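You operate a simulated robot arm through the tools that you are given. There is no shell and no other tool.

Carry out the task below with a simulated robot arm. There is one attempt and no reset: what you move stays moved.

TASK
Draw the green bar back, push the OAK bundle over, square both to the row, fit the MAPLE ticket.
Fine: on the half-laid pallet: loosen the bar's thumb nut first, draw the bar back before the push and tighten the nut after squaring; the OAK bundle is pushed straight over from the bay by the grey rail till it lies a hand's width (5 to 13 cm) past the dark gap on the open layer; the ticket goes into the small holder on the green frame; the other tickets stay.

It is judged by the outcome, as a careful person would: the job done as asked, and still so three seconds after it is handed in. It fails if anything else is knocked over, pushed out of place, dropped, spilled or broken.

THE ROBOT
A 7-joint arm with a two-finger parallel gripper, fixed in place. Base frame: the origin is at the foot of the arm, x ahead of it, y to its left, z up. Lengths are in m, angles in rad, forces in N, time in s.
Its first joint turns from -2.601 to 2.601 rad. Payload 3.43 kg.
The TCP is the grasp point between the finger pads, 0.03 m short of the fingertips. In the tool frame z runs along the fingers and y along their closing line. The gripper opens to 0.094 m. The fingers are 0.028 m wide and 0.01 m thick; the gripper's body (0.05 by 0.096 m) begins 0.055 m behind the TCP.
Orientation is that of the tool frame in the base frame, as a unit quaternion [x, y, z, w]. With the fingers straight down and closing along the base's y, the tool's x points along the base's -x, its y along +y and its z along -z.

THE INTERFACE
- The arm moves only by the tool move_arm. Its argument "motion" is a list of rows, each a list of 7 numbers: the shift along the tool's x, y, z in units of 250 mm (1.0 is 250 mm), then the turn, a rotation vector about the tool's x, y, z in units of 90 degrees (1.0 is 90 degrees), then the finger opening in m, from 0 to 0.094. In form: [[x, y, z, rx, ry, rz, hand], ...]. A call has 1 to 20 rows; each row is the pose to reach, as a shift and turn from the pose commanded when the call began, along the tool's axes at that moment. A call with a number of a shift or a turn outside -1 to 1 is refused whole. Rows are played at 5 a second. More than 0.05 m and 0.15 rad between two rows, or a gripper value outside its range, and nothing of the call is played. A pose out of reach is approached as far as the arm can. The call stops where the force on the tool passes 90 N (or 10 N more than at its start, if that is more) or the arm is blocked; 0.2 s more then pass. The fingers move at their own pace (about 0.045 m/s each) and stop on an object; they squeeze with about 29 N. The grip force told is the motor's: it shows also when the fingers shut on nothing. Time passes only in rows, and 0.2 s behind the last, so rows that repeat a pose let the fingers close. The reply holds the time, the measured pose of the TCP, the force on the tool along the base axes, the opening and the grip force, in the units named above and with some noise, with the torque about the TCP (base axes, N m) and any sound that the robot's microphone picked up.
- Cameras (640 x 400 px; columns grow to the right, rows downward): "scene" is fixed at [0.4001, -0.6507, 1.4457]; the picture's right is [-0.71, 0.71, 0.00], its down [0.67, 0.67, -0.33] and it looks along [-0.23, -0.23, -0.94] (base axes); focal length 214 px, centre (320, 200). "wrist" rides on the gripper at [0.076, 0.014, -0.102] in the tool frame; the picture's right is [-0.18, 0.98, 0.00], its down [-0.75, -0.14, -0.64] and it looks along [-0.63, -0.12, 0.77] (tool axes); focal length 243 px, centre (320, 200). There is no depth. A picture from a camera that has moved, and an enlarged one, comes with that camera's place and axes in the base frame and with its lens.
- snapshot(camera): a new picture of that camera. It takes no simulated time.
- zoom(camera, box): a new picture of the part [left, top, right, bottom] of that camera's present view, enlarged. It takes no simulated time.
- finish_job(): hands the job in; it is judged then, once.

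Places have to be worked out from the pictures, the camera data and where the tool is seen. Open the gripper and draw the arm clear of the work before you hand the job in, unless the task says otherwise.

The tools are called after "Emit:" by a JSON object that holds its "fn" and its "kwargs". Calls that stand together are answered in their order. move_arm: Moves the arm, as the interface text tells. Its arguments: {"type":"object","properties":{"motion":{"type":"array","items":{"type":"array","items":{"type":"number"}}}},"required":["motion"]} The other tools are called the same way: snapshot (camera) takes a picture; zoom (camera, box) takes an enlarged picture of a part of a camera's view; finish_job () hands the job in.

At the start:

```text
t: 0.0
tcp_pos: [0.1104, -0.6943, 1.0351]
tcp_rot: [0.0, 1.0, 0.0, 0.0]
force: [-0.2, 0.7, -0.5]
ft_torque: [0.01, 0.02, 0.01]
gripper_width: 0.0939
finger_force: 0.0
```

scene: 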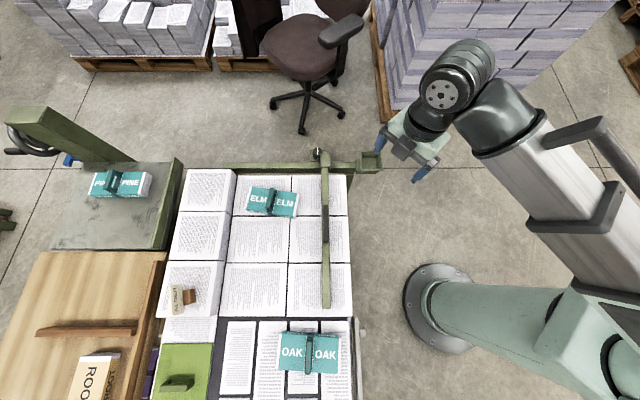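
wrist: 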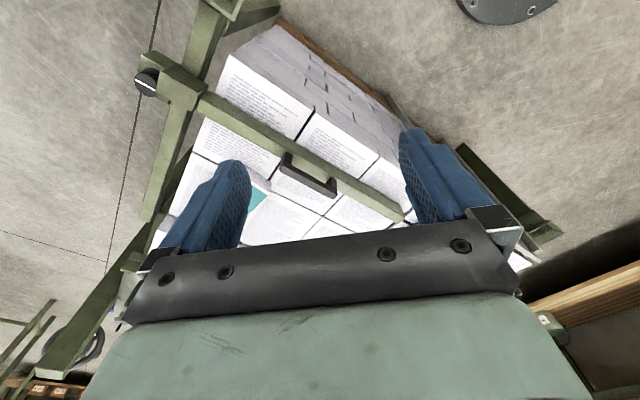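

The first pictures show the pallet, the green bar with a thumb nut at its far end, bundles and tickets. I zoom in on several parts to see the details.

Emit:
{"fn": "zoom", "kwargs": {"camera": "scene", "box": [200, 130, 400, 260]}}

Emit:
{"fn": "zoom", "kwargs": {"camera": "scene", "box": [130, 250, 380, 400]}}

Emit:
{"fn": "zoom", "kwargs": {"camera": "scene", "box": [0, 90, 240, 250]}}

Emit:
{"fn": "zoom", "kwargs": {"camera": "scene", "box": [0, 240, 240, 400]}}

```text
3.08 times, centred on (300, 195) of scene
camera zoom: at [0.4001, -0.6507, 1.4457], right [-0.71, 0.71, 0.0], down [0.67, 0.67, -0.33], along [-0.23, -0.23, -0.94], focal length 660 px, centre (382, 215)
```

zoom: 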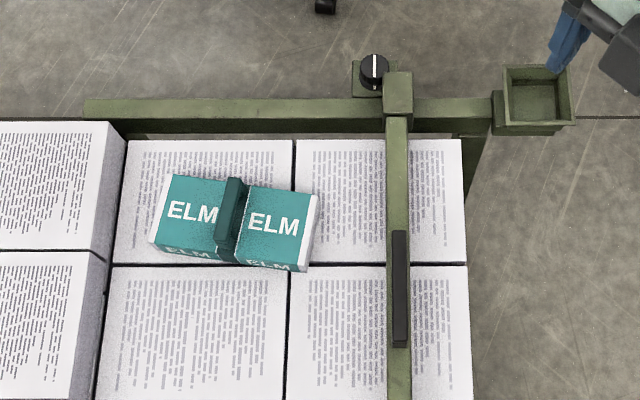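

```text
2.56 times, centred on (255, 325) of scene
camera zoom: at [0.4001, -0.6507, 1.4457], right [-0.71, 0.71, 0.0], down [0.67, 0.67, -0.33], along [-0.23, -0.23, -0.94], focal length 549 px, centre (486, -120)
```

zoom: 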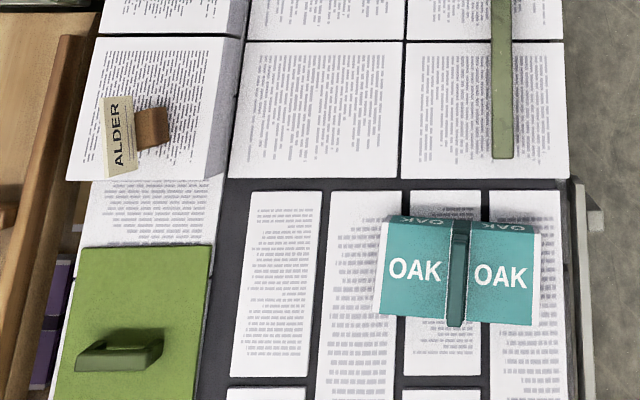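

```text
2.50 times, centred on (120, 170) of scene
camera zoom: at [0.4001, -0.6507, 1.4457], right [-0.71, 0.71, 0.0], down [0.67, 0.67, -0.33], along [-0.23, -0.23, -0.94], focal length 536 px, centre (820, 275)
```

zoom: 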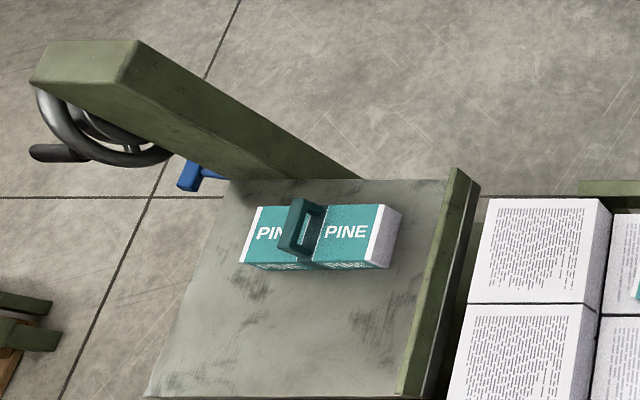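

```text
2.50 times, centred on (120, 320) of scene
camera zoom: at [0.4001, -0.6507, 1.4457], right [-0.71, 0.71, 0.0], down [0.67, 0.67, -0.33], along [-0.23, -0.23, -0.94], focal length 536 px, centre (820, -100)
```

zoom: 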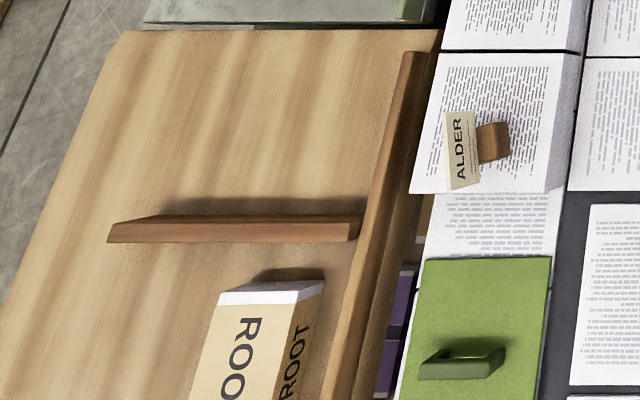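

I zoom into the wrist view, which sees the bar, nut and frame from another side, to triangulate heights.

Emit:
{"fn": "zoom", "kwargs": {"camera": "wrist", "box": [100, 0, 340, 150]}}

Emit:
{"fn": "zoom", "kwargs": {"camera": "wrist", "box": [220, 80, 460, 240]}}

Emit:
{"fn": "zoom", "kwargs": {"camera": "wrist", "box": [400, 120, 640, 280]}}

```text
2.67 times, centred on (220, 75) of wrist
camera zoom: at [0.0339, -0.6798, 1.1377], right [0.18, 0.98, 0.0], down [0.75, -0.14, 0.64], along [0.63, -0.12, -0.77], focal length 647 px, centre (587, 533)
```

zoom: 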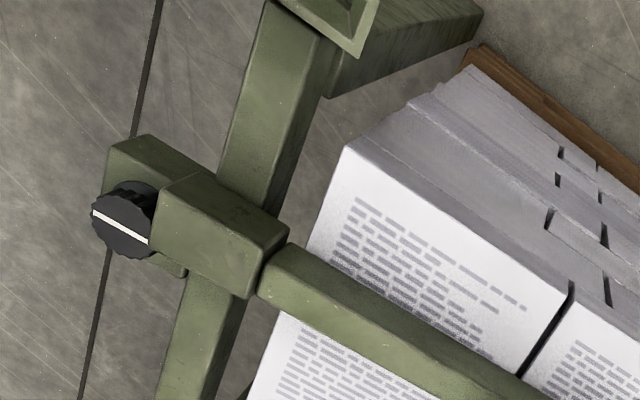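

```text
2.50 times, centred on (340, 160) of wrist
camera zoom: at [0.0339, -0.6798, 1.1377], right [0.18, 0.98, 0.0], down [0.75, -0.14, 0.64], along [0.63, -0.12, -0.77], focal length 606 px, centre (270, 300)
```

zoom: 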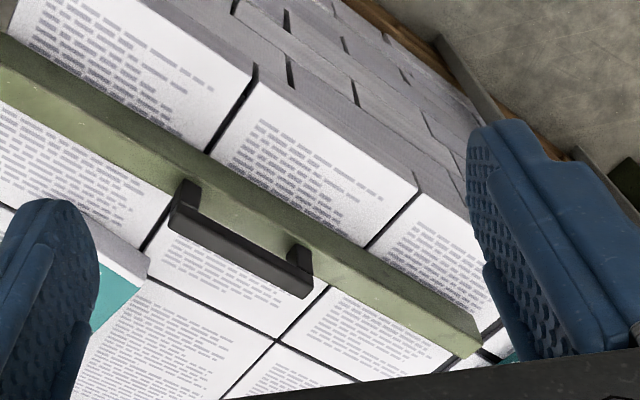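

```text
2.50 times, centred on (520, 200) of wrist
camera zoom: at [0.0339, -0.6798, 1.1377], right [0.18, 0.98, 0.0], down [0.75, -0.14, 0.64], along [0.63, -0.12, -0.77], focal length 606 px, centre (-180, 200)
```

zoom: 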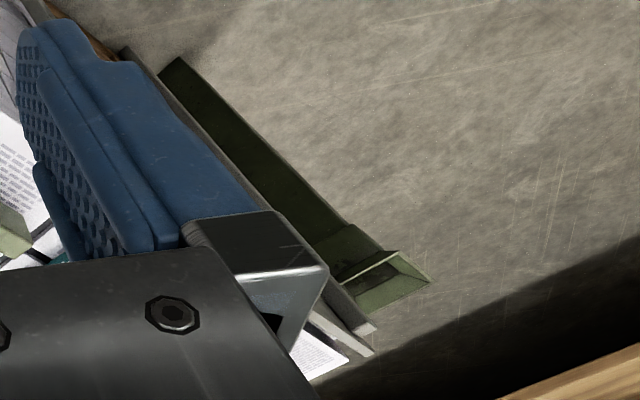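

The knob triangulates to about (0.088, -0.977, top z 0.717) and the pallet is laid at 45° to the base axes. I turn the tool 45° and move up over the pallet to look towards OAK.

Emit:
{"fn": "move_arm", "kwargs": {"motion": [[-0.1, 0.06, -0.03, 0, 0, -0.083, 0.094], [-0.2, 0.12, -0.06, 0, 0, -0.166, 0.094], [-0.3, 0.18, -0.09, 0, 0, -0.25, 0.094], [-0.4, 0.24, -0.12, 0, 0, -0.333, 0.094], [-0.5, 0.3, -0.15, 0, 0, -0.417, 0.094], [-0.6, 0.36, -0.18, 0, 0, -0.5, 0.094]]}}

Emit:
{"fn": "snapshot", "kwargs": {"camera": "wrist"}}

Emit:
{"fn": "snapshot", "kwargs": {"camera": "scene"}}

```text
t: 1.4
tcp_pos: [0.2593, -0.6053, 1.0822]
tcp_rot: [-0.383, 0.924, 0.001, 0.0]
force: [0.1, -0.2, 0.9]
ft_torque: [0.0, -0.01, -0.01]
gripper_width: 0.0942
finger_force: 0.0
```

```text
taken
camera wrist: at [0.1959, -0.648, 1.1838], right [-0.57, 0.82, 0.0], down [0.63, 0.43, 0.64], along [0.53, 0.36, -0.77], focal length 243 px, centre (320, 200)
```

wrist: 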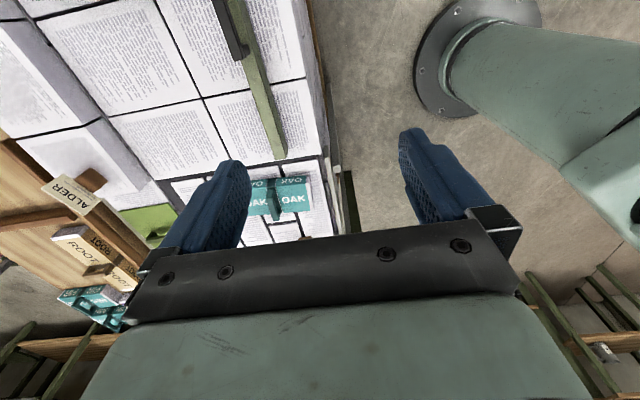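

```text
taken
```

scene: 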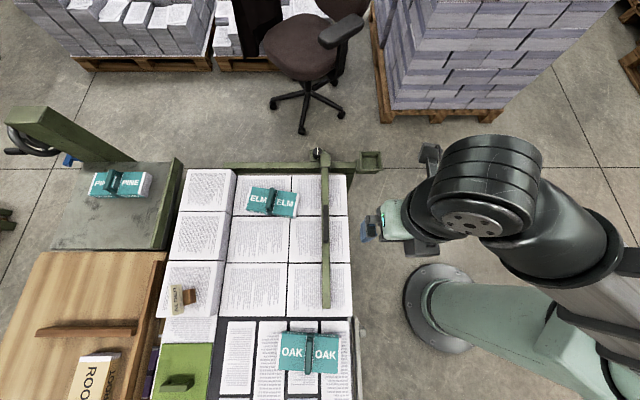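

I move on over the bay to see OAK, the grey rail and whatever lies beyond the scene camera's lower edge.

Emit:
{"fn": "move_arm", "kwargs": {"motion": [[-0.14, -0.09, 0, 0, 0, 0, 0.094], [-0.28, -0.18, 0, 0, 0, 0, 0.094], [-0.42, -0.27, 0, 0, 0, 0, 0.094], [-0.56, -0.36, 0, 0, 0, 0, 0.094], [-0.7, -0.45, 0, 0, 0, 0, 0.094], [-0.8, -0.54, 0, 0, 0, 0, 0.094], [-0.8, -0.6, 0, 0, 0, 0, 0.094]]}}

Emit:
{"fn": "snapshot", "kwargs": {"camera": "wrist"}}

Emit:
{"fn": "snapshot", "kwargs": {"camera": "scene"}}

```text
t: 3.0
tcp_pos: [0.5093, -0.5678, 1.0806]
tcp_rot: [-0.382, 0.924, 0.0, 0.0]
force: [1.0, -0.6, -0.1]
ft_torque: [-0.01, 0.01, -0.05]
gripper_width: 0.0939
finger_force: 0.1
```

```text
taken
camera wrist: at [0.4452, -0.6113, 1.1809], right [-0.56, 0.83, 0.0], down [0.63, 0.43, 0.64], along [0.53, 0.36, -0.77], focal length 243 px, centre (320, 200)
```

wrist: 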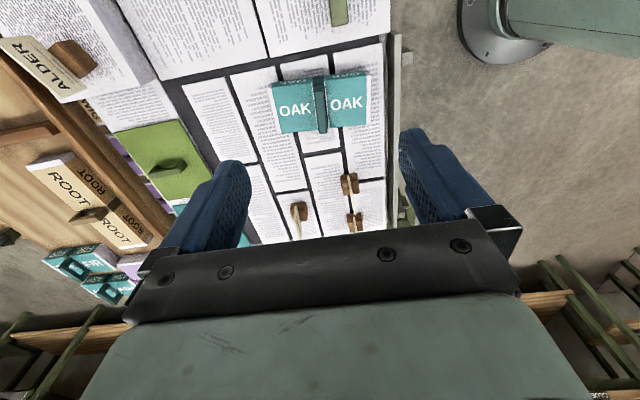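

```text
taken
```

scene: 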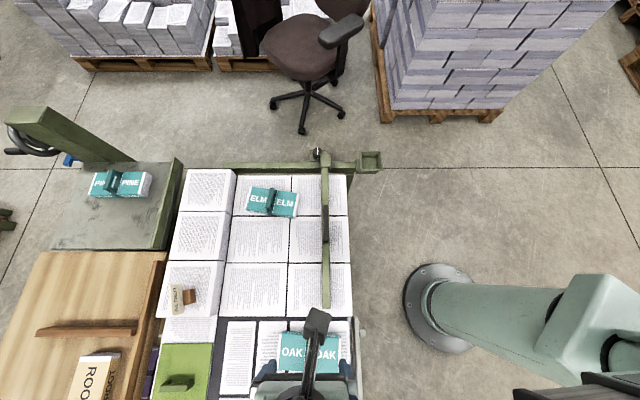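

Past OAK there are tickets with brown blocks at the near end of the bay. I move on to read them.

Emit:
{"fn": "move_arm", "kwargs": {"motion": [[-0.18, 0.0, 0, 0, 0, 0, 0.094], [-0.36, 0.0, 0, 0, 0, 0, 0.094], [-0.54, 0, 0, 0, 0, 0, 0.094], [-0.72, 0, 0, 0, 0, 0, 0.094], [-0.9, 0, 0, 0, 0, 0, 0.094], [-0.9, 0, 0, 0, 0, 0, 0.094]]}}

Emit:
{"fn": "snapshot", "kwargs": {"camera": "wrist"}}

Emit:
{"fn": "zoom", "kwargs": {"camera": "wrist", "box": [180, 0, 480, 190]}}

```text
t: 4.4
tcp_pos: [0.6661, -0.4105, 1.0795]
tcp_rot: [-0.382, 0.924, 0.0, 0.0]
force: [0.1, -0.2, -0.2]
ft_torque: [-0.01, -0.03, 0.04]
gripper_width: 0.094
finger_force: 0.0
```

```text
taken
camera wrist: at [0.6025, -0.454, 1.1814], right [-0.56, 0.83, 0.0], down [0.63, 0.43, 0.64], along [0.53, 0.36, -0.77], focal length 243 px, centre (320, 200)
```

wrist: 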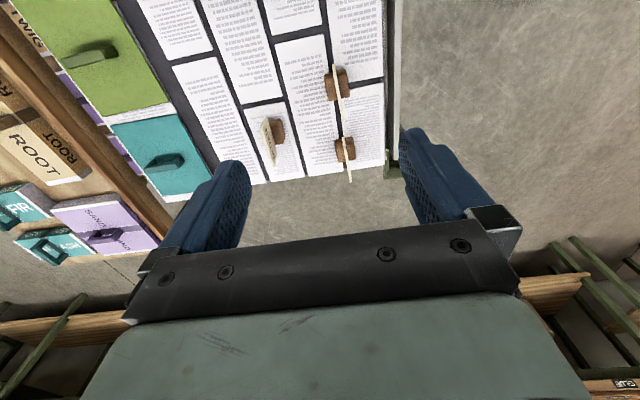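

```text
2.11 times, centred on (330, 95) of wrist
camera zoom: at [0.6025, -0.454, 1.1814], right [-0.56, 0.83, 0.0], down [0.63, 0.43, 0.64], along [0.53, 0.36, -0.77], focal length 511 px, centre (299, 421)
```

zoom: 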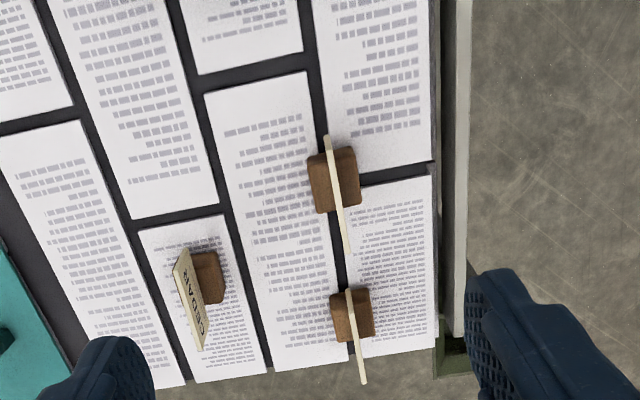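

One ticket nearest the left reads CEDAR; the other two are seen edge-on. I move sideways to read their faces.

Emit:
{"fn": "move_arm", "kwargs": {"motion": [[0.06, -0.15, 0, 0, 0, 0, 0.094], [0.12, -0.3, 0, 0, 0, 0, 0.094], [0.2, -0.45, 0, 0, 0, 0, 0.094], [0.24, -0.6, 0, 0, 0, 0, 0.094], [0.24, -0.6, 0, 0, 0, 0, 0.094]]}}

Emit:
{"fn": "snapshot", "kwargs": {"camera": "wrist"}}

Emit:
{"fn": "zoom", "kwargs": {"camera": "wrist", "box": [300, 60, 500, 190]}}

```text
t: 5.6
tcp_pos: [0.7283, -0.5604, 1.0799]
tcp_rot: [-0.383, 0.924, 0.0, 0.0]
force: [0.5, 0.0, 0.0]
ft_torque: [0.0, -0.01, -0.03]
gripper_width: 0.0937
finger_force: 0.0
```

```text
taken
camera wrist: at [0.6649, -0.6041, 1.182], right [-0.56, 0.83, 0.0], down [0.63, 0.43, 0.64], along [0.53, 0.36, -0.77], focal length 243 px, centre (320, 200)
```

wrist: 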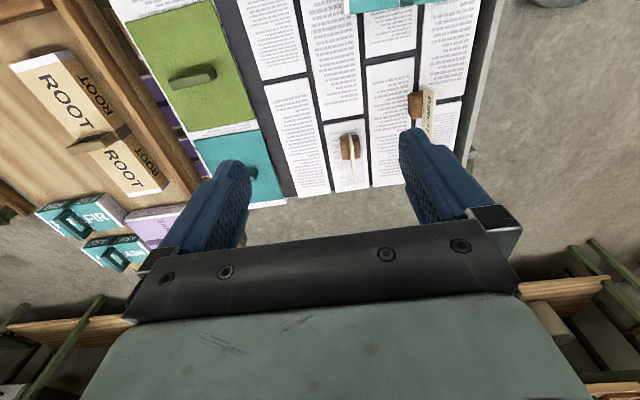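

```text
3.08 times, centred on (400, 125) of wrist
camera zoom: at [0.6649, -0.6041, 1.182], right [-0.56, 0.83, 0.0], down [0.63, 0.43, 0.64], along [0.53, 0.36, -0.77], focal length 746 px, centre (74, 431)
```

zoom: 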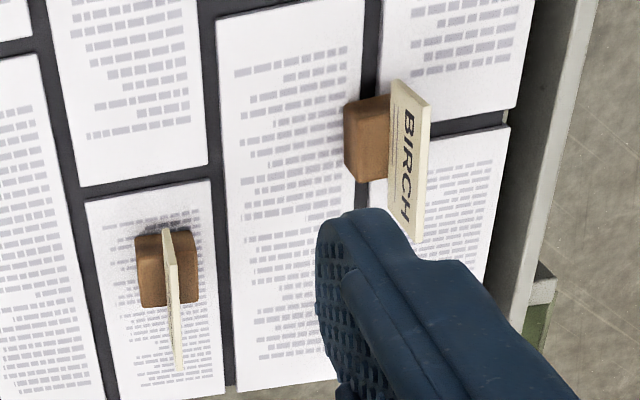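

Ticket A is BIRCH; the third is hidden by the finger. I move the camera further along the pallet to uncover it.

Emit:
{"fn": "move_arm", "kwargs": {"motion": [[-0.15, 0, 0, 0, 0, 0, 0.094], [-0.3, 0, 0, 0, 0, 0, 0.094], [-0.4, 0.1, 0, 0, 0, 0, 0.094], [-0.4, 0.1, 0, 0, 0, 0, 0.094]]}}

Emit:
{"fn": "snapshot", "kwargs": {"camera": "wrist"}}

Emit:
{"fn": "zoom", "kwargs": {"camera": "wrist", "box": [280, 0, 480, 130]}}

```text
t: 6.6
tcp_pos: [0.7837, -0.4706, 1.0818]
tcp_rot: [-0.382, 0.924, -0.001, 0.0]
force: [0.4, 0.5, -1.0]
ft_torque: [0.03, 0.03, 0.01]
gripper_width: 0.0938
finger_force: 0.0
```

```text
taken
camera wrist: at [0.7197, -0.5142, 1.1838], right [-0.56, 0.83, 0.0], down [0.63, 0.43, 0.64], along [0.53, 0.36, -0.77], focal length 243 px, centre (320, 200)
```

wrist: 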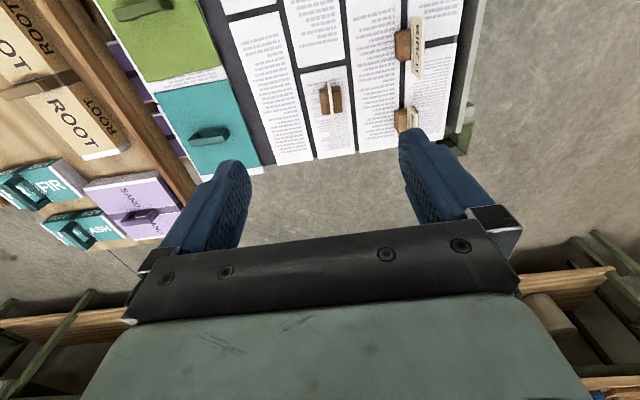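

```text
3.08 times, centred on (380, 65) of wrist
camera zoom: at [0.7197, -0.5142, 1.1838], right [-0.56, 0.83, 0.0], down [0.63, 0.43, 0.64], along [0.53, 0.36, -0.77], focal length 746 px, centre (135, 615)
```

zoom: 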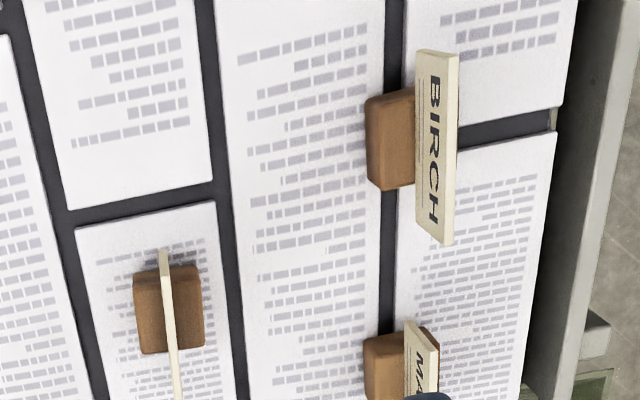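

The third ticket reads "MA…" – MAPLE. Now I go back over the layer towards the beam to look at the bar, ELM and the knob from above.

Emit:
{"fn": "move_arm", "kwargs": {"motion": [[0.18, 0.06, 0, 0, 0, 0, 0.094], [0.36, 0.12, 0, 0, 0, 0, 0.094], [0.54, 0.18, 0, 0, 0, 0, 0.094], [0.72, 0.24, 0, 0, 0, 0, 0.094], [0.9, 0.3, 0, 0, 0, 0, 0.094], [1.0, 0.36, 0, 0, 0, 0, 0.094]]}}

Emit:
{"fn": "move_arm", "kwargs": {"motion": [[0.18, 0.0, 0, 0, 0, 0, 0.094], [0.36, 0.0, 0, 0, 0, 0, 0.094], [0.54, 0.0, 0, 0, 0, 0, 0.094], [0.72, 0, 0, 0, 0, 0, 0.094], [0.9, 0, 0, 0, 0, 0, 0.094], [1.0, 0, 0, 0, 0, 0, 0.094]]}}

Emit:
{"fn": "snapshot", "kwargs": {"camera": "wrist"}}

```text
t: 8.0
tcp_pos: [0.5416, -0.5854, 1.0799]
tcp_rot: [-0.383, 0.924, 0.0, 0.0]
force: [0.2, 0.1, 0.3]
ft_torque: [0.02, 0.03, -0.04]
gripper_width: 0.0941
finger_force: 0.1
```

```text
t: 9.4
tcp_pos: [0.3661, -0.7588, 1.0808]
tcp_rot: [-0.382, 0.924, 0.001, 0.0]
force: [-0.5, 0.1, 0.1]
ft_torque: [-0.02, -0.01, 0.0]
gripper_width: 0.0938
finger_force: 0.0
```

```text
taken
camera wrist: at [0.3025, -0.8014, 1.1831], right [-0.57, 0.82, 0.0], down [0.63, 0.43, 0.64], along [0.53, 0.36, -0.77], focal length 243 px, centre (320, 200)
```

wrist: 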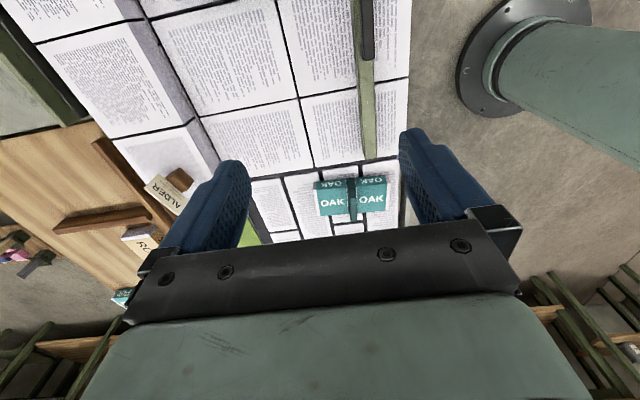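

I continue towards the beam and take another look.

Emit:
{"fn": "move_arm", "kwargs": {"motion": [[0.18, 0.0, 0.0, 0, 0, 0, 0.094], [0.36, 0.0, 0.0, 0, 0, 0, 0.094], [0.54, 0.0, 0.0, 0, 0, 0, 0.094], [0.72, 0, 0, 0, 0, 0, 0.094], [0.9, 0, 0, 0, 0, 0, 0.094], [1.0, 0, 0, 0, 0, 0, 0.094], [1.0, 0, 0, 0, 0, 0, 0.094]]}}

Emit:
{"fn": "snapshot", "kwargs": {"camera": "wrist"}}

Emit:
{"fn": "snapshot", "kwargs": {"camera": "scene"}}

```text
t: 11.0
tcp_pos: [0.1883, -0.9356, 1.0818]
tcp_rot: [-0.383, 0.924, 0.0, 0.0]
force: [0.1, -0.4, 0.0]
ft_torque: [-0.01, -0.02, -0.02]
gripper_width: 0.0938
finger_force: 0.0
```

```text
taken
camera wrist: at [0.1248, -0.9799, 1.184], right [-0.57, 0.82, 0.0], down [0.63, 0.43, 0.64], along [0.53, 0.36, -0.77], focal length 243 px, centre (320, 200)
```

wrist: 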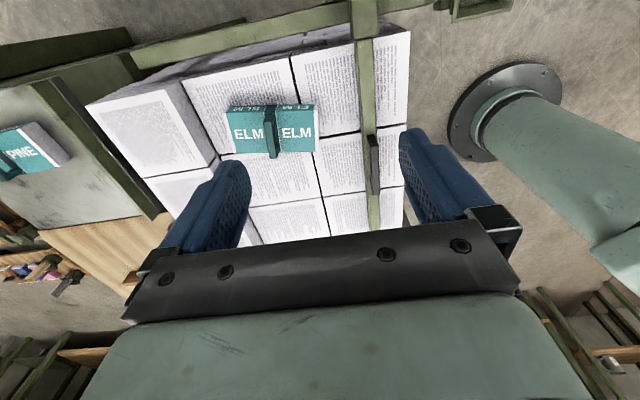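

```text
taken
```

scene: 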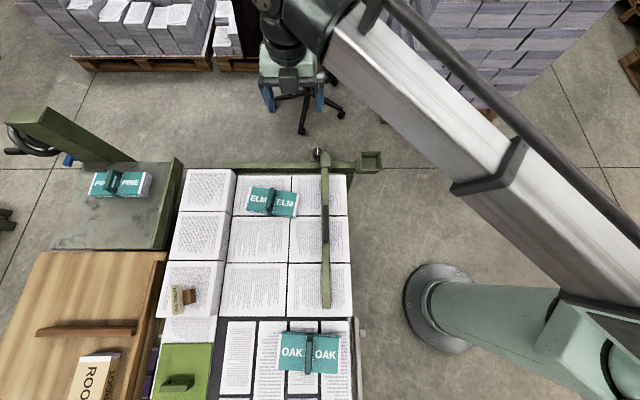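

I zoom in on ELM, the row beside it and the bar.

Emit:
{"fn": "zoom", "kwargs": {"camera": "wrist", "box": [80, 0, 420, 212]}}

Emit:
{"fn": "zoom", "kwargs": {"camera": "scene", "box": [160, 150, 370, 280]}}

```text
1.88 times, centred on (250, 106) of wrist
camera zoom: at [0.1248, -0.9799, 1.184], right [-0.57, 0.82, 0.0], down [0.63, 0.43, 0.64], along [0.53, 0.36, -0.77], focal length 457 px, centre (452, 377)
```

zoom: 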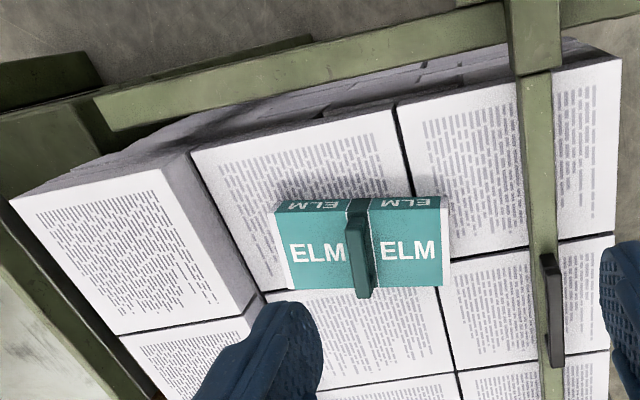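

```text
3.05 times, centred on (265, 215) of scene
camera zoom: at [0.4001, -0.6507, 1.4457], right [-0.71, 0.71, 0.0], down [0.67, 0.67, -0.33], along [-0.23, -0.23, -0.94], focal length 654 px, centre (488, 154)
```

zoom: 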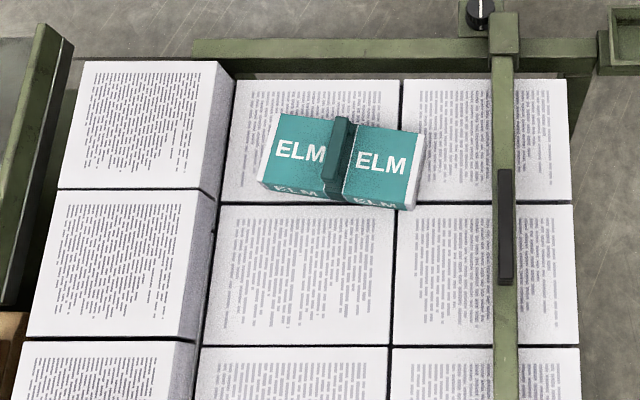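

I zoom closer on ELM from both cameras to triangulate its corners and the row's face.

Emit:
{"fn": "zoom", "kwargs": {"camera": "wrist", "box": [210, 80, 330, 170]}}

Emit:
{"fn": "zoom", "kwargs": {"camera": "scene", "box": [225, 175, 315, 230]}}

Emit:
{"fn": "zoom", "kwargs": {"camera": "scene", "box": [300, 140, 390, 195]}}

Emit:
{"fn": "zoom", "kwargs": {"camera": "wrist", "box": [310, 0, 530, 130]}}

```text
4.44 times, centred on (270, 125) of wrist
camera zoom: at [0.1248, -0.9799, 1.184], right [-0.57, 0.82, 0.0], down [0.63, 0.43, 0.64], along [0.53, 0.36, -0.77], focal length 1078 px, centre (542, 533)
```

zoom: 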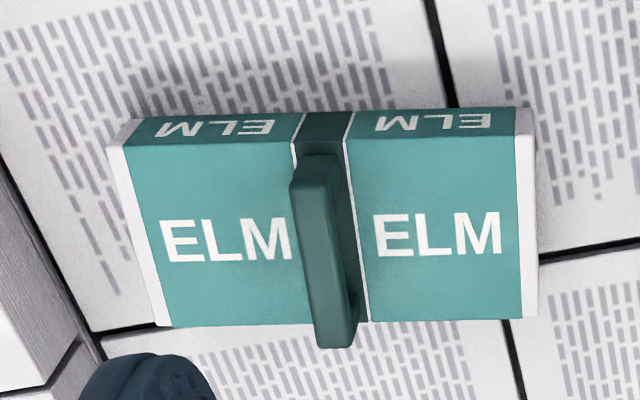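

```text
7.11 times, centred on (270, 202) of scene
camera zoom: at [0.4001, -0.6507, 1.4457], right [-0.71, 0.71, 0.0], down [0.67, 0.67, -0.33], along [-0.23, -0.23, -0.94], focal length 1525 px, centre (676, 182)
```

zoom: 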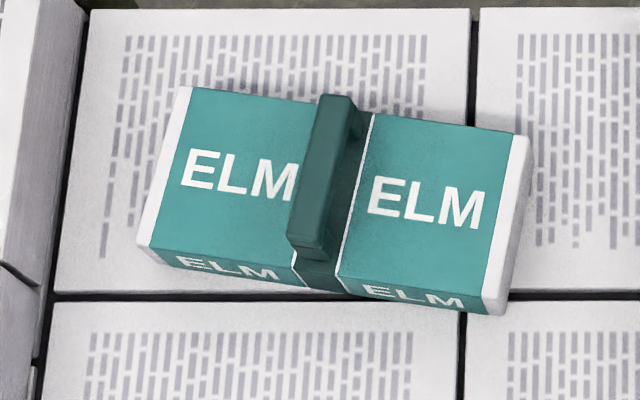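

```text
7.11 times, centred on (345, 168) of scene
camera zoom: at [0.4001, -0.6507, 1.4457], right [-0.71, 0.71, 0.0], down [0.67, 0.67, -0.33], along [-0.23, -0.23, -0.94], focal length 1525 px, centre (142, 431)
```

zoom: 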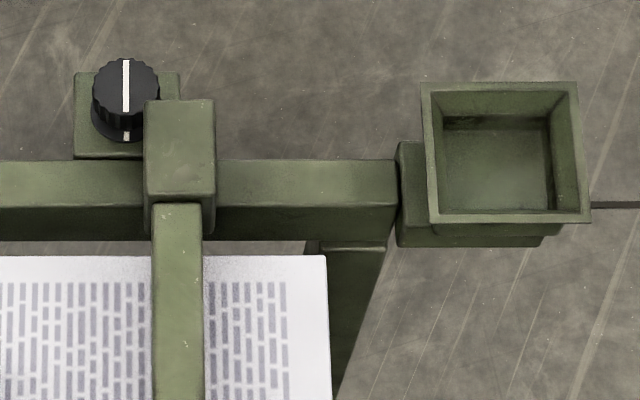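

```text
2.91 times, centred on (420, 65) of wrist
camera zoom: at [0.1248, -0.9799, 1.184], right [-0.57, 0.82, 0.0], down [0.63, 0.43, 0.64], along [0.53, 0.36, -0.77], focal length 706 px, centre (29, 593)
```

zoom: 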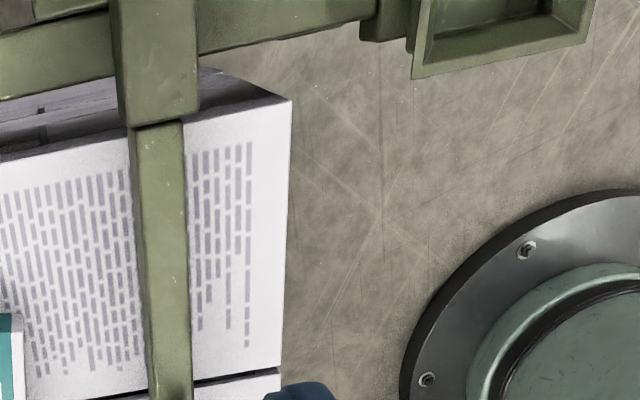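

Geometry so far in pallet axes (p towards the robot side, q towards OAK): layer top z≈0.703, ELM 0.178×0.082 with its top z≈0.737 and yawed about 8.5°, row face p≈-1.06, bar p≈-0.738 to -0.711, knob (p -0.753, q -0.6285), about 37 mm wide, top z 0.717. I move over the knob, still high.

Emit:
{"fn": "move_arm", "kwargs": {"motion": [[0.08, 0.033, 0.14, 0, 0, 0, 0.07], [0.16, 0.066, 0.28, 0, 0, 0, 0.07], [0.24, 0.1, 0.42, 0, 0, 0, 0.07], [0.32, 0.133, 0.56, 0, 0, 0, 0.07], [0.4, 0.166, 0.7, 0, 0, 0, 0.07], [0.4, 0.166, 0.7, 0, 0, 0, 0.07]]}}

Emit:
{"fn": "snapshot", "kwargs": {"camera": "wrist"}}

Emit:
{"fn": "snapshot", "kwargs": {"camera": "scene"}}

```text
t: 12.4
tcp_pos: [0.0904, -0.9765, 0.9056]
tcp_rot: [-0.383, 0.924, 0.0, 0.0]
force: [-0.2, -0.1, 0.2]
ft_torque: [0.0, 0.01, -0.01]
gripper_width: 0.07
finger_force: 0.1
```

```text
taken
camera wrist: at [0.027, -1.0201, 1.0074], right [-0.56, 0.83, 0.0], down [0.63, 0.43, 0.64], along [0.53, 0.36, -0.77], focal length 243 px, centre (320, 200)
```

wrist: 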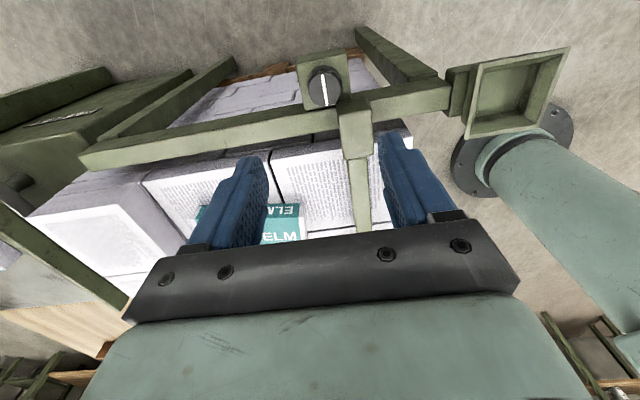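

```text
taken
```

scene: 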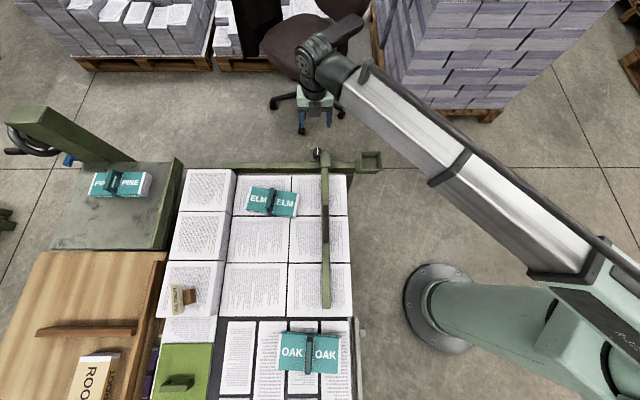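

The knob shows clearly ahead of the fingers. I zoom in to fix its place.

Emit:
{"fn": "zoom", "kwargs": {"camera": "wrist", "box": [260, 30, 420, 130]}}

```text
4.00 times, centred on (340, 80) of wrist
camera zoom: at [0.027, -1.0201, 1.0074], right [-0.56, 0.83, 0.0], down [0.63, 0.43, 0.64], along [0.53, 0.36, -0.77], focal length 970 px, centre (240, 680)
```

zoom: 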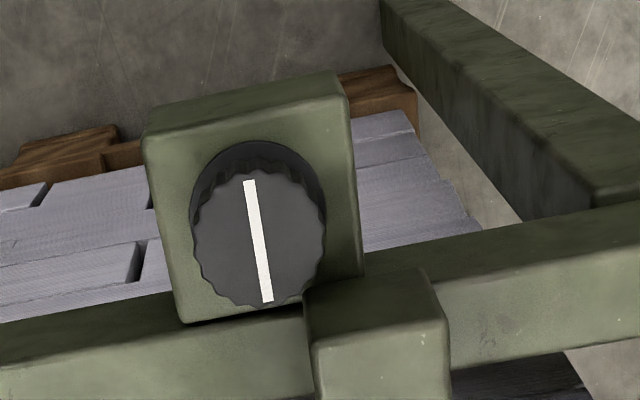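

The knob top is near p -0.750, q -0.6235. I descend to z 0.82 with the small correction and check again.

Emit:
{"fn": "move_arm", "kwargs": {"motion": [[-0.006, 0.009, 0.17, 0, 0, 0, 0.07], [-0.012, 0.018, 0.34, 0, 0, 0, 0.07], [-0.012, 0.018, 0.34, 0, 0, 0, 0.07]]}}

Emit:
{"fn": "snapshot", "kwargs": {"camera": "wrist"}}

Emit:
{"fn": "zoom", "kwargs": {"camera": "wrist", "box": [220, 50, 440, 190]}}

```text
t: 13.2
tcp_pos: [0.089, -0.9723, 0.8207]
tcp_rot: [-0.383, 0.924, 0.0, 0.0]
force: [-0.3, 0.4, 0.0]
ft_torque: [0.0, 0.05, -0.02]
gripper_width: 0.0699
finger_force: 0.1
```

```text
taken
camera wrist: at [0.0258, -1.0156, 0.9228], right [-0.56, 0.83, 0.0], down [0.63, 0.43, 0.64], along [0.53, 0.36, -0.77], focal length 243 px, centre (320, 200)
```

wrist: 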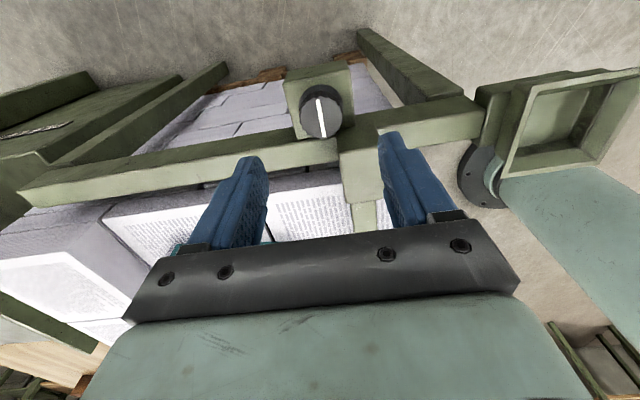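

```text
2.86 times, centred on (330, 120) of wrist
camera zoom: at [0.0258, -1.0156, 0.9228], right [-0.56, 0.83, 0.0], down [0.63, 0.43, 0.64], along [0.53, 0.36, -0.77], focal length 693 px, centre (291, 429)
```

zoom: 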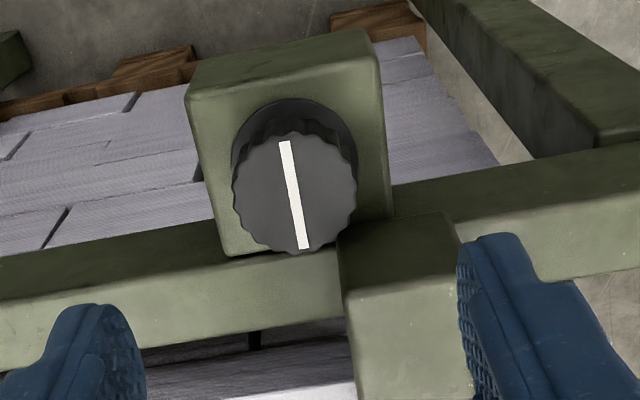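

The knob centre refines to (p -0.7495, q -0.6222, z 0.720), so the TCP is over it within 2 mm. I lower the open fingers around it.

Emit:
{"fn": "move_arm", "kwargs": {"motion": [[-0.006, 0.004, 0.12, 0, 0, 0, 0.07], [-0.008, 0.004, 0.24, 0, 0, 0, 0.07], [-0.008, 0.004, 0.34, 0, 0, 0, 0.07], [-0.008, 0.004, 0.34, 0, 0, 0, 0.07]]}}

Emit:
{"fn": "snapshot", "kwargs": {"camera": "wrist"}}

Emit:
{"fn": "zoom", "kwargs": {"camera": "scene", "box": [270, 110, 390, 185]}}

```text
t: 14.2
tcp_pos: [0.0896, -0.9702, 0.7348]
tcp_rot: [-0.383, 0.924, -0.001, 0.0]
force: [0.8, 0.5, -1.3]
ft_torque: [0.0, 0.02, -0.03]
gripper_width: 0.0701
finger_force: 0.0
```

```text
taken
camera wrist: at [0.0257, -1.0131, 0.8378], right [-0.56, 0.83, 0.0], down [0.63, 0.43, 0.64], along [0.53, 0.36, -0.77], focal length 243 px, centre (320, 200)
```

wrist: 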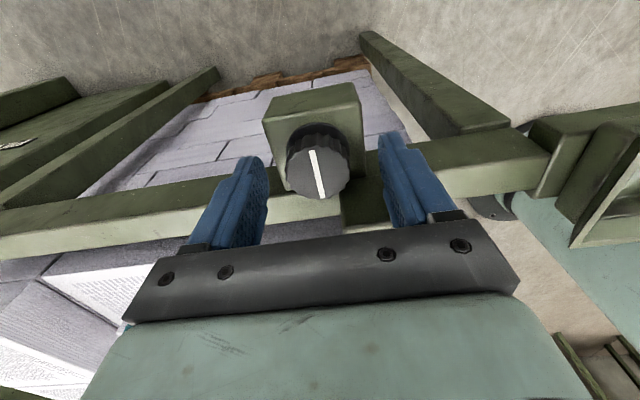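

```text
5.33 times, centred on (330, 148) of scene
camera zoom: at [0.4001, -0.6507, 1.4457], right [-0.71, 0.71, 0.0], down [0.67, 0.67, -0.33], along [-0.23, -0.23, -0.94], focal length 1144 px, centre (267, 480)
```

zoom: 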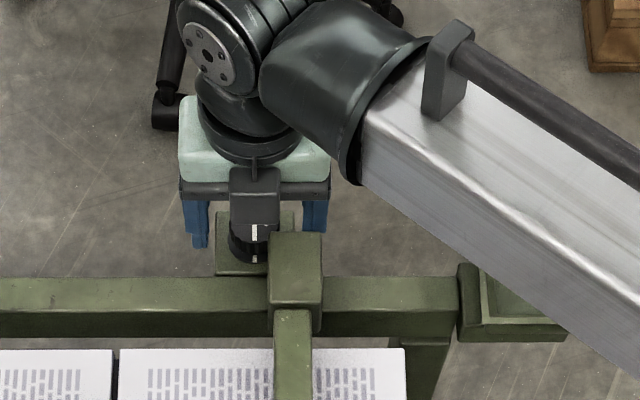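

The knob sits between the fingers. I lower 5 mm more, close on it and turn counter-clockwise about 50° to loosen, watching the torque.

Emit:
{"fn": "move_arm", "kwargs": {"motion": [[0, 0, 0.016, 0, 0, 0, 0.07], [0, 0, 0.016, 0, 0, 0, 0.02], [0, 0, 0.016, 0, 0, 0, 0.02], [0, 0, 0.016, 0, 0, 0, 0.02], [0, 0, 0.016, 0, 0, 0, 0.02]]}}

Emit:
{"fn": "snapshot", "kwargs": {"camera": "wrist"}}

```text
t: 15.4
tcp_pos: [0.0906, -0.9718, 0.7315]
tcp_rot: [-0.383, 0.924, -0.001, 0.001]
force: [8.3, -8.1, -1.2]
ft_torque: [-0.25, -0.01, 0.03]
gripper_width: 0.0373
finger_force: 44.7
```

```text
taken
camera wrist: at [0.026, -1.014, 0.8335], right [-0.57, 0.82, 0.0], down [0.63, 0.43, 0.64], along [0.53, 0.36, -0.77], focal length 243 px, centre (320, 200)
```

wrist: 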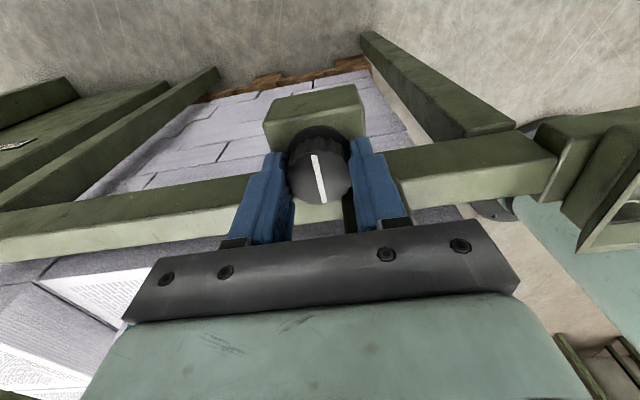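

The knob is gripped (37 mm). I turn counter-clockwise now in small steps.

Emit:
{"fn": "move_arm", "kwargs": {"motion": [[0, -0.005, 0, 0, 0, -0.08, 0.02], [0, -0.005, 0, 0, 0, -0.16, 0.02], [0, -0.005, 0, 0, 0, -0.24, 0.02], [0, -0.005, 0, 0, 0, -0.32, 0.02]]}}

Emit:
{"fn": "snapshot", "kwargs": {"camera": "wrist"}}

```text
t: 16.4
tcp_pos: [0.0896, -0.971, 0.7306]
tcp_rot: [-0.601, 0.799, 0.002, 0.0]
force: [4.6, 5.4, -3.0]
ft_torque: [-1.2, 0.3, 0.0]
gripper_width: 0.037
finger_force: 45.2
```

```text
taken
camera wrist: at [0.0549, -1.0395, 0.8334], right [-0.89, 0.45, 0.0], down [0.34, 0.68, 0.64], along [0.29, 0.57, -0.77], focal length 243 px, centre (320, 200)
```

wrist: 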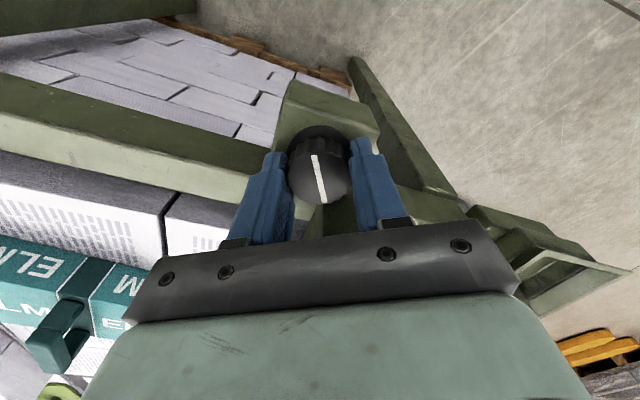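

The knob turns with the hand freely. I continue counter-clockwise.

Emit:
{"fn": "move_arm", "kwargs": {"motion": [[0, 0, 0, 0, 0, -0.08, 0.02], [0, 0, 0, 0, 0, -0.16, 0.02], [0, 0, 0, 0, 0, -0.24, 0.02], [0, 0, 0, 0, 0, -0.3, 0.02], [0, 0, 0, 0, 0, -0.3, 0.02]]}}

Emit:
{"fn": "snapshot", "kwargs": {"camera": "wrist"}}

```text
t: 17.6
tcp_pos: [0.0892, -0.9703, 0.7313]
tcp_rot: [-0.673, 0.74, 0.001, 0.0]
force: [-4.1, 9.6, -4.8]
ft_torque: [0.16, -0.06, -0.03]
gripper_width: 0.0373
finger_force: 45.3
out of reach, approached as far as the arm can: row 2, 3, 4, 5
```

```text
taken
camera wrist: at [0.0682, -1.0448, 0.8334], right [-0.96, 0.28, 0.0], down [0.21, 0.74, 0.64], along [0.18, 0.62, -0.77], focal length 243 px, centre (320, 200)
```

wrist: 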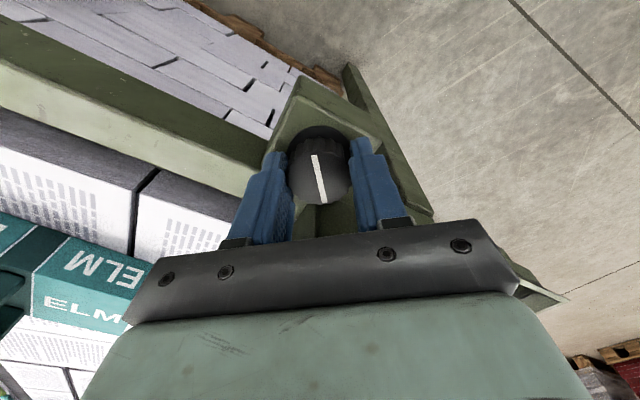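

The wrist reached its turning limit after about 40° of loosening. Before regripping I test gently whether the carriage already slides: 12 mm towards the robot side while holding the knob.

Emit:
{"fn": "move_arm", "kwargs": {"motion": [[-0.008, 0.01, 0, 0, 0, 0, 0.02], [-0.016, 0.02, 0, 0, 0, 0, 0.02], [-0.024, 0.03, 0, 0, 0, 0, 0.02], [-0.031, 0.037, 0, 0, 0, 0, 0.02]]}}

Emit:
{"fn": "zoom", "kwargs": {"camera": "scene", "box": [270, 110, 390, 185]}}

```text
t: 18.6
tcp_pos: [0.0885, -0.9645, 0.7316]
tcp_rot: [-0.673, 0.74, -0.007, 0.003]
force: [55.8, -22.9, -1.0]
ft_torque: [-0.3, 0.04, 0.41]
gripper_width: 0.0373
finger_force: 44.8
```

```text
5.33 times, centred on (330, 148) of scene
camera zoom: at [0.4001, -0.6507, 1.4457], right [-0.71, 0.71, 0.0], down [0.67, 0.67, -0.33], along [-0.23, -0.23, -0.94], focal length 1144 px, centre (267, 480)
```

zoom: 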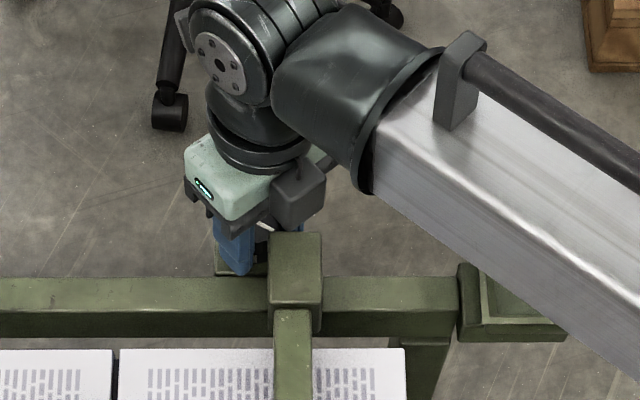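

The bar is still held fast (about 55 N resisting, no movement), so it needs more turning. I undo the pull, open the fingers and lift clear to regrip.

Emit:
{"fn": "move_arm", "kwargs": {"motion": [[0.016, -0.018, 0, 0, 0, 0, 0.02], [0.031, -0.037, 0, 0, 0, 0, 0.02], [0.031, -0.037, 0, 0, 0, 0, 0.06], [0.031, -0.037, 0, 0, 0, 0, 0.06], [0.031, -0.037, -0.15, 0, 0, 0, 0.06], [0.031, -0.037, -0.3, 0, 0, 0, 0.06], [0.031, -0.037, -0.3, 0, 0, 0, 0.06]]}}

Emit:
{"fn": "zoom", "kwargs": {"camera": "wrist", "box": [220, 50, 440, 190]}}

```text
t: 20.2
tcp_pos: [0.091, -0.9728, 0.8067]
tcp_rot: [-0.674, 0.739, 0.0, 0.0]
force: [0.2, 0.2, -0.3]
ft_torque: [-0.03, 0.02, -0.03]
gripper_width: 0.0598
finger_force: 0.0
```

```text
2.86 times, centred on (330, 120) of wrist
camera zoom: at [0.0693, -1.047, 0.9084], right [-0.96, 0.28, 0.0], down [0.21, 0.74, 0.64], along [0.18, 0.62, -0.77], focal length 693 px, centre (291, 429)
```

zoom: 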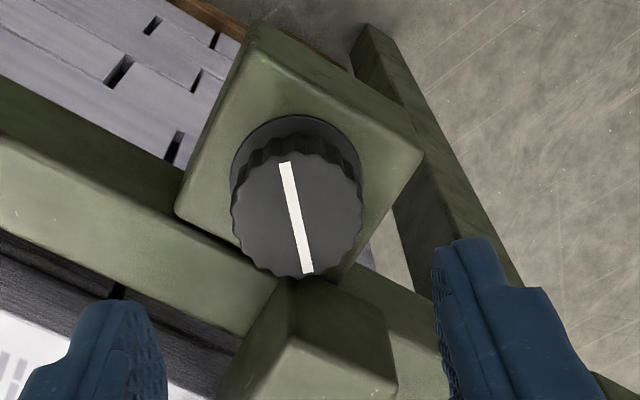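

The knob is confirmed at (0.0892, -0.9703) and its index line has turned about 40°. I turn the raised hand clockwise to the opposite orientation, so a longer stroke is free of the carriage block.

Emit:
{"fn": "move_arm", "kwargs": {"motion": [[0, 0, 0, 0, 0, 0.095, 0.06], [0, 0, 0, 0, 0, 0.19, 0.06], [0, 0, 0, 0, 0, 0.285, 0.06], [0, 0, 0, 0, 0, 0.38, 0.06], [0, 0, 0, 0, 0, 0.475, 0.06], [0, 0, 0, 0, 0, 0.57, 0.06], [0, 0, 0, 0, 0, 0.665, 0.06], [0, 0, 0, 0, 0, 0.76, 0.06], [0, 0, 0, 0, 0, 0.855, 0.06], [0, 0, 0, 0, 0, 0.95, 0.06]]}}

Emit:
{"fn": "move_arm", "kwargs": {"motion": [[0, 0, 0, 0, 0, 0.095, 0.06], [0, 0, 0, 0, 0, 0.19, 0.06], [0, 0, 0, 0, 0, 0.285, 0.06], [0, 0, 0, 0, 0, 0.38, 0.06], [0, 0, 0, 0, 0, 0.475, 0.06], [0, 0, 0, 0, 0, 0.57, 0.06], [0, 0, 0, 0, 0, 0.665, 0.06], [0, 0, 0, 0, 0, 0.76, 0.06], [0, 0, 0, 0, 0, 0.855, 0.06], [0, 0, 0, 0, 0, 0.95, 0.06]]}}

```text
t: 22.4
tcp_pos: [0.09, -0.9721, 0.8061]
tcp_rot: [0.009, 1.0, 0.0, 0.0]
force: [-0.5, 0.3, -0.6]
ft_torque: [0.01, -0.01, -0.01]
gripper_width: 0.0602
finger_force: 0.1
```

```text
t: 24.6
tcp_pos: [0.0906, -0.972, 0.8078]
tcp_rot: [0.686, 0.728, 0.0, 0.0]
force: [0.6, 0.3, -0.7]
ft_torque: [0.0, -0.01, 0.0]
gripper_width: 0.0601
finger_force: 0.0
```

The hand is at about -87° now with no limit met. I turn the remaining 48° and look.

Emit:
{"fn": "move_arm", "kwargs": {"motion": [[0, 0, 0, 0, 0, 0.095, 0.06], [0, 0, 0, 0, 0, 0.19, 0.06], [0, 0, 0, 0, 0, 0.285, 0.06], [0, 0, 0, 0, 0, 0.38, 0.06], [0, 0, 0, 0, 0, 0.475, 0.06], [0, 0, 0, 0, 0, 0.53, 0.06], [0, 0, 0, 0, 0, 0.53, 0.06]]}}

Emit:
{"fn": "snapshot", "kwargs": {"camera": "wrist"}}

Emit:
{"fn": "zoom", "kwargs": {"camera": "wrist", "box": [220, 50, 440, 190]}}

```text
t: 26.2
tcp_pos: [0.0897, -0.9713, 0.8084]
tcp_rot: [0.921, 0.389, 0.0, -0.001]
force: [0.2, -0.9, -0.3]
ft_torque: [0.0, 0.0, 0.04]
gripper_width: 0.0602
finger_force: 0.1
```

```text
taken
camera wrist: at [0.1532, -0.9262, 0.9093], right [0.58, -0.82, 0.0], down [-0.63, -0.44, 0.64], along [-0.52, -0.37, -0.77], focal length 243 px, centre (320, 200)
```

wrist: 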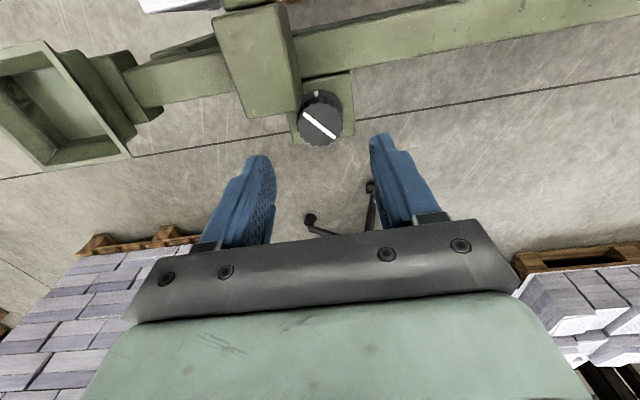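

```text
2.86 times, centred on (330, 120) of wrist
camera zoom: at [0.1532, -0.9262, 0.9093], right [0.58, -0.82, 0.0], down [-0.63, -0.44, 0.64], along [-0.52, -0.37, -0.77], focal length 693 px, centre (291, 429)
```

zoom: 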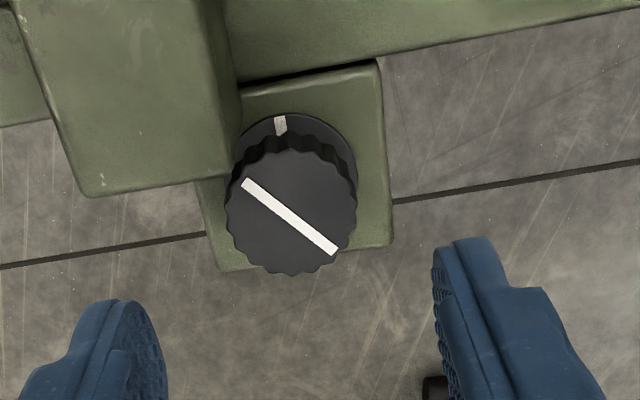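

The base ring carries a fixed white mark; the knob's line started aligned with it and is now about 40° off. I lower, grip and turn counter-clockwise another 70°.

Emit:
{"fn": "move_arm", "kwargs": {"motion": [[0, 0, 0.1, 0, 0, -0.06, 0.06], [0, 0, 0.2, 0, 0, -0.06, 0.06], [0, 0, 0.31, 0, 0, -0.06, 0.06], [0, 0, 0.31, 0, 0, -0.06, 0.06], [0, 0, 0.31, 0, 0, -0.06, 0.02], [0, 0, 0.31, 0, 0, -0.06, 0.02], [0, 0, 0.31, 0, 0, -0.06, 0.02], [0, 0, 0.31, 0, 0, -0.06, 0.02]]}}

Emit:
{"fn": "zoom", "kwargs": {"camera": "wrist", "box": [200, 60, 440, 220]}}

```text
t: 28.0
tcp_pos: [0.0882, -0.9715, 0.7299]
tcp_rot: [0.901, 0.433, -0.001, -0.001]
force: [-7.1, 6.7, -2.5]
ft_torque: [-0.18, 0.05, 0.02]
gripper_width: 0.0377
finger_force: 45.1
```

```text
2.50 times, centred on (320, 140) of wrist
camera zoom: at [0.148, -0.921, 0.8319], right [0.65, -0.76, 0.0], down [-0.58, -0.5, 0.64], along [-0.49, -0.42, -0.77], focal length 606 px, centre (320, 350)
```

zoom: 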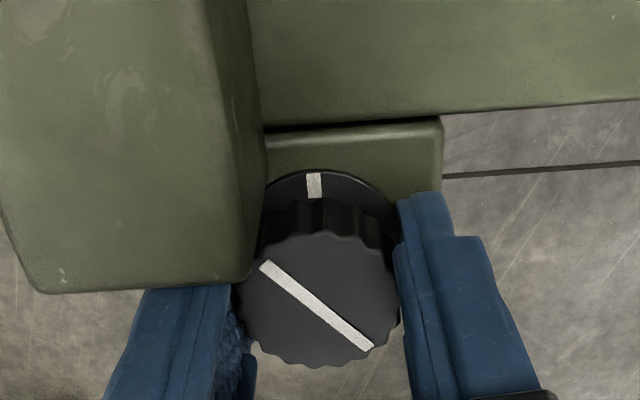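

Gripped again (37.7 mm). Turning counter-clockwise about 70°.

Emit:
{"fn": "move_arm", "kwargs": {"motion": [[0, 0, 0, 0, 0, -0.085, 0.02], [0, 0, 0, 0, 0, -0.17, 0.02], [0, 0, 0, 0, 0, -0.255, 0.02], [0, 0, 0, 0, 0, -0.34, 0.02], [0, 0, 0, 0, 0, -0.425, 0.02], [0, 0, 0, 0, 0, -0.51, 0.02], [0, 0, 0, 0, 0, -0.595, 0.02], [0, 0, 0, 0, 0, -0.68, 0.02], [0, 0, 0, 0, 0, -0.76, 0.02], [0, 0, 0, 0, 0, -0.76, 0.02]]}}

Emit:
{"fn": "zoom", "kwargs": {"camera": "wrist", "box": [200, 60, 440, 220]}}

```text
t: 30.2
tcp_pos: [0.0896, -0.9718, 0.7299]
tcp_rot: [0.501, 0.866, -0.001, 0.001]
force: [-9.8, -3.7, 11.0]
ft_torque: [0.04, 0.15, -0.43]
gripper_width: 0.0376
finger_force: 42.0
```

```text
2.50 times, centred on (320, 140) of wrist
camera zoom: at [0.0642, -0.8983, 0.8318], right [0.94, 0.33, 0.0], down [0.25, -0.72, 0.64], along [0.21, -0.61, -0.77], focal length 606 px, centre (320, 350)
```

zoom: 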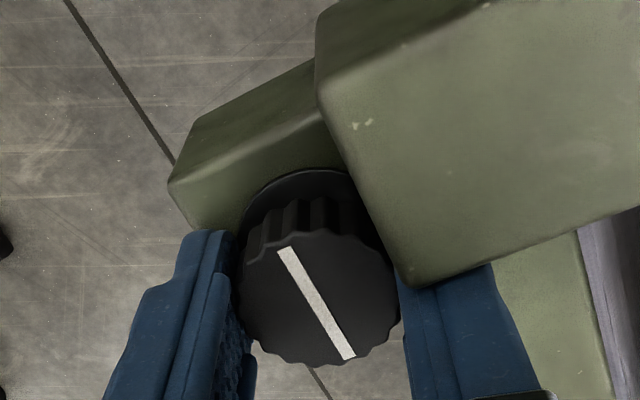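

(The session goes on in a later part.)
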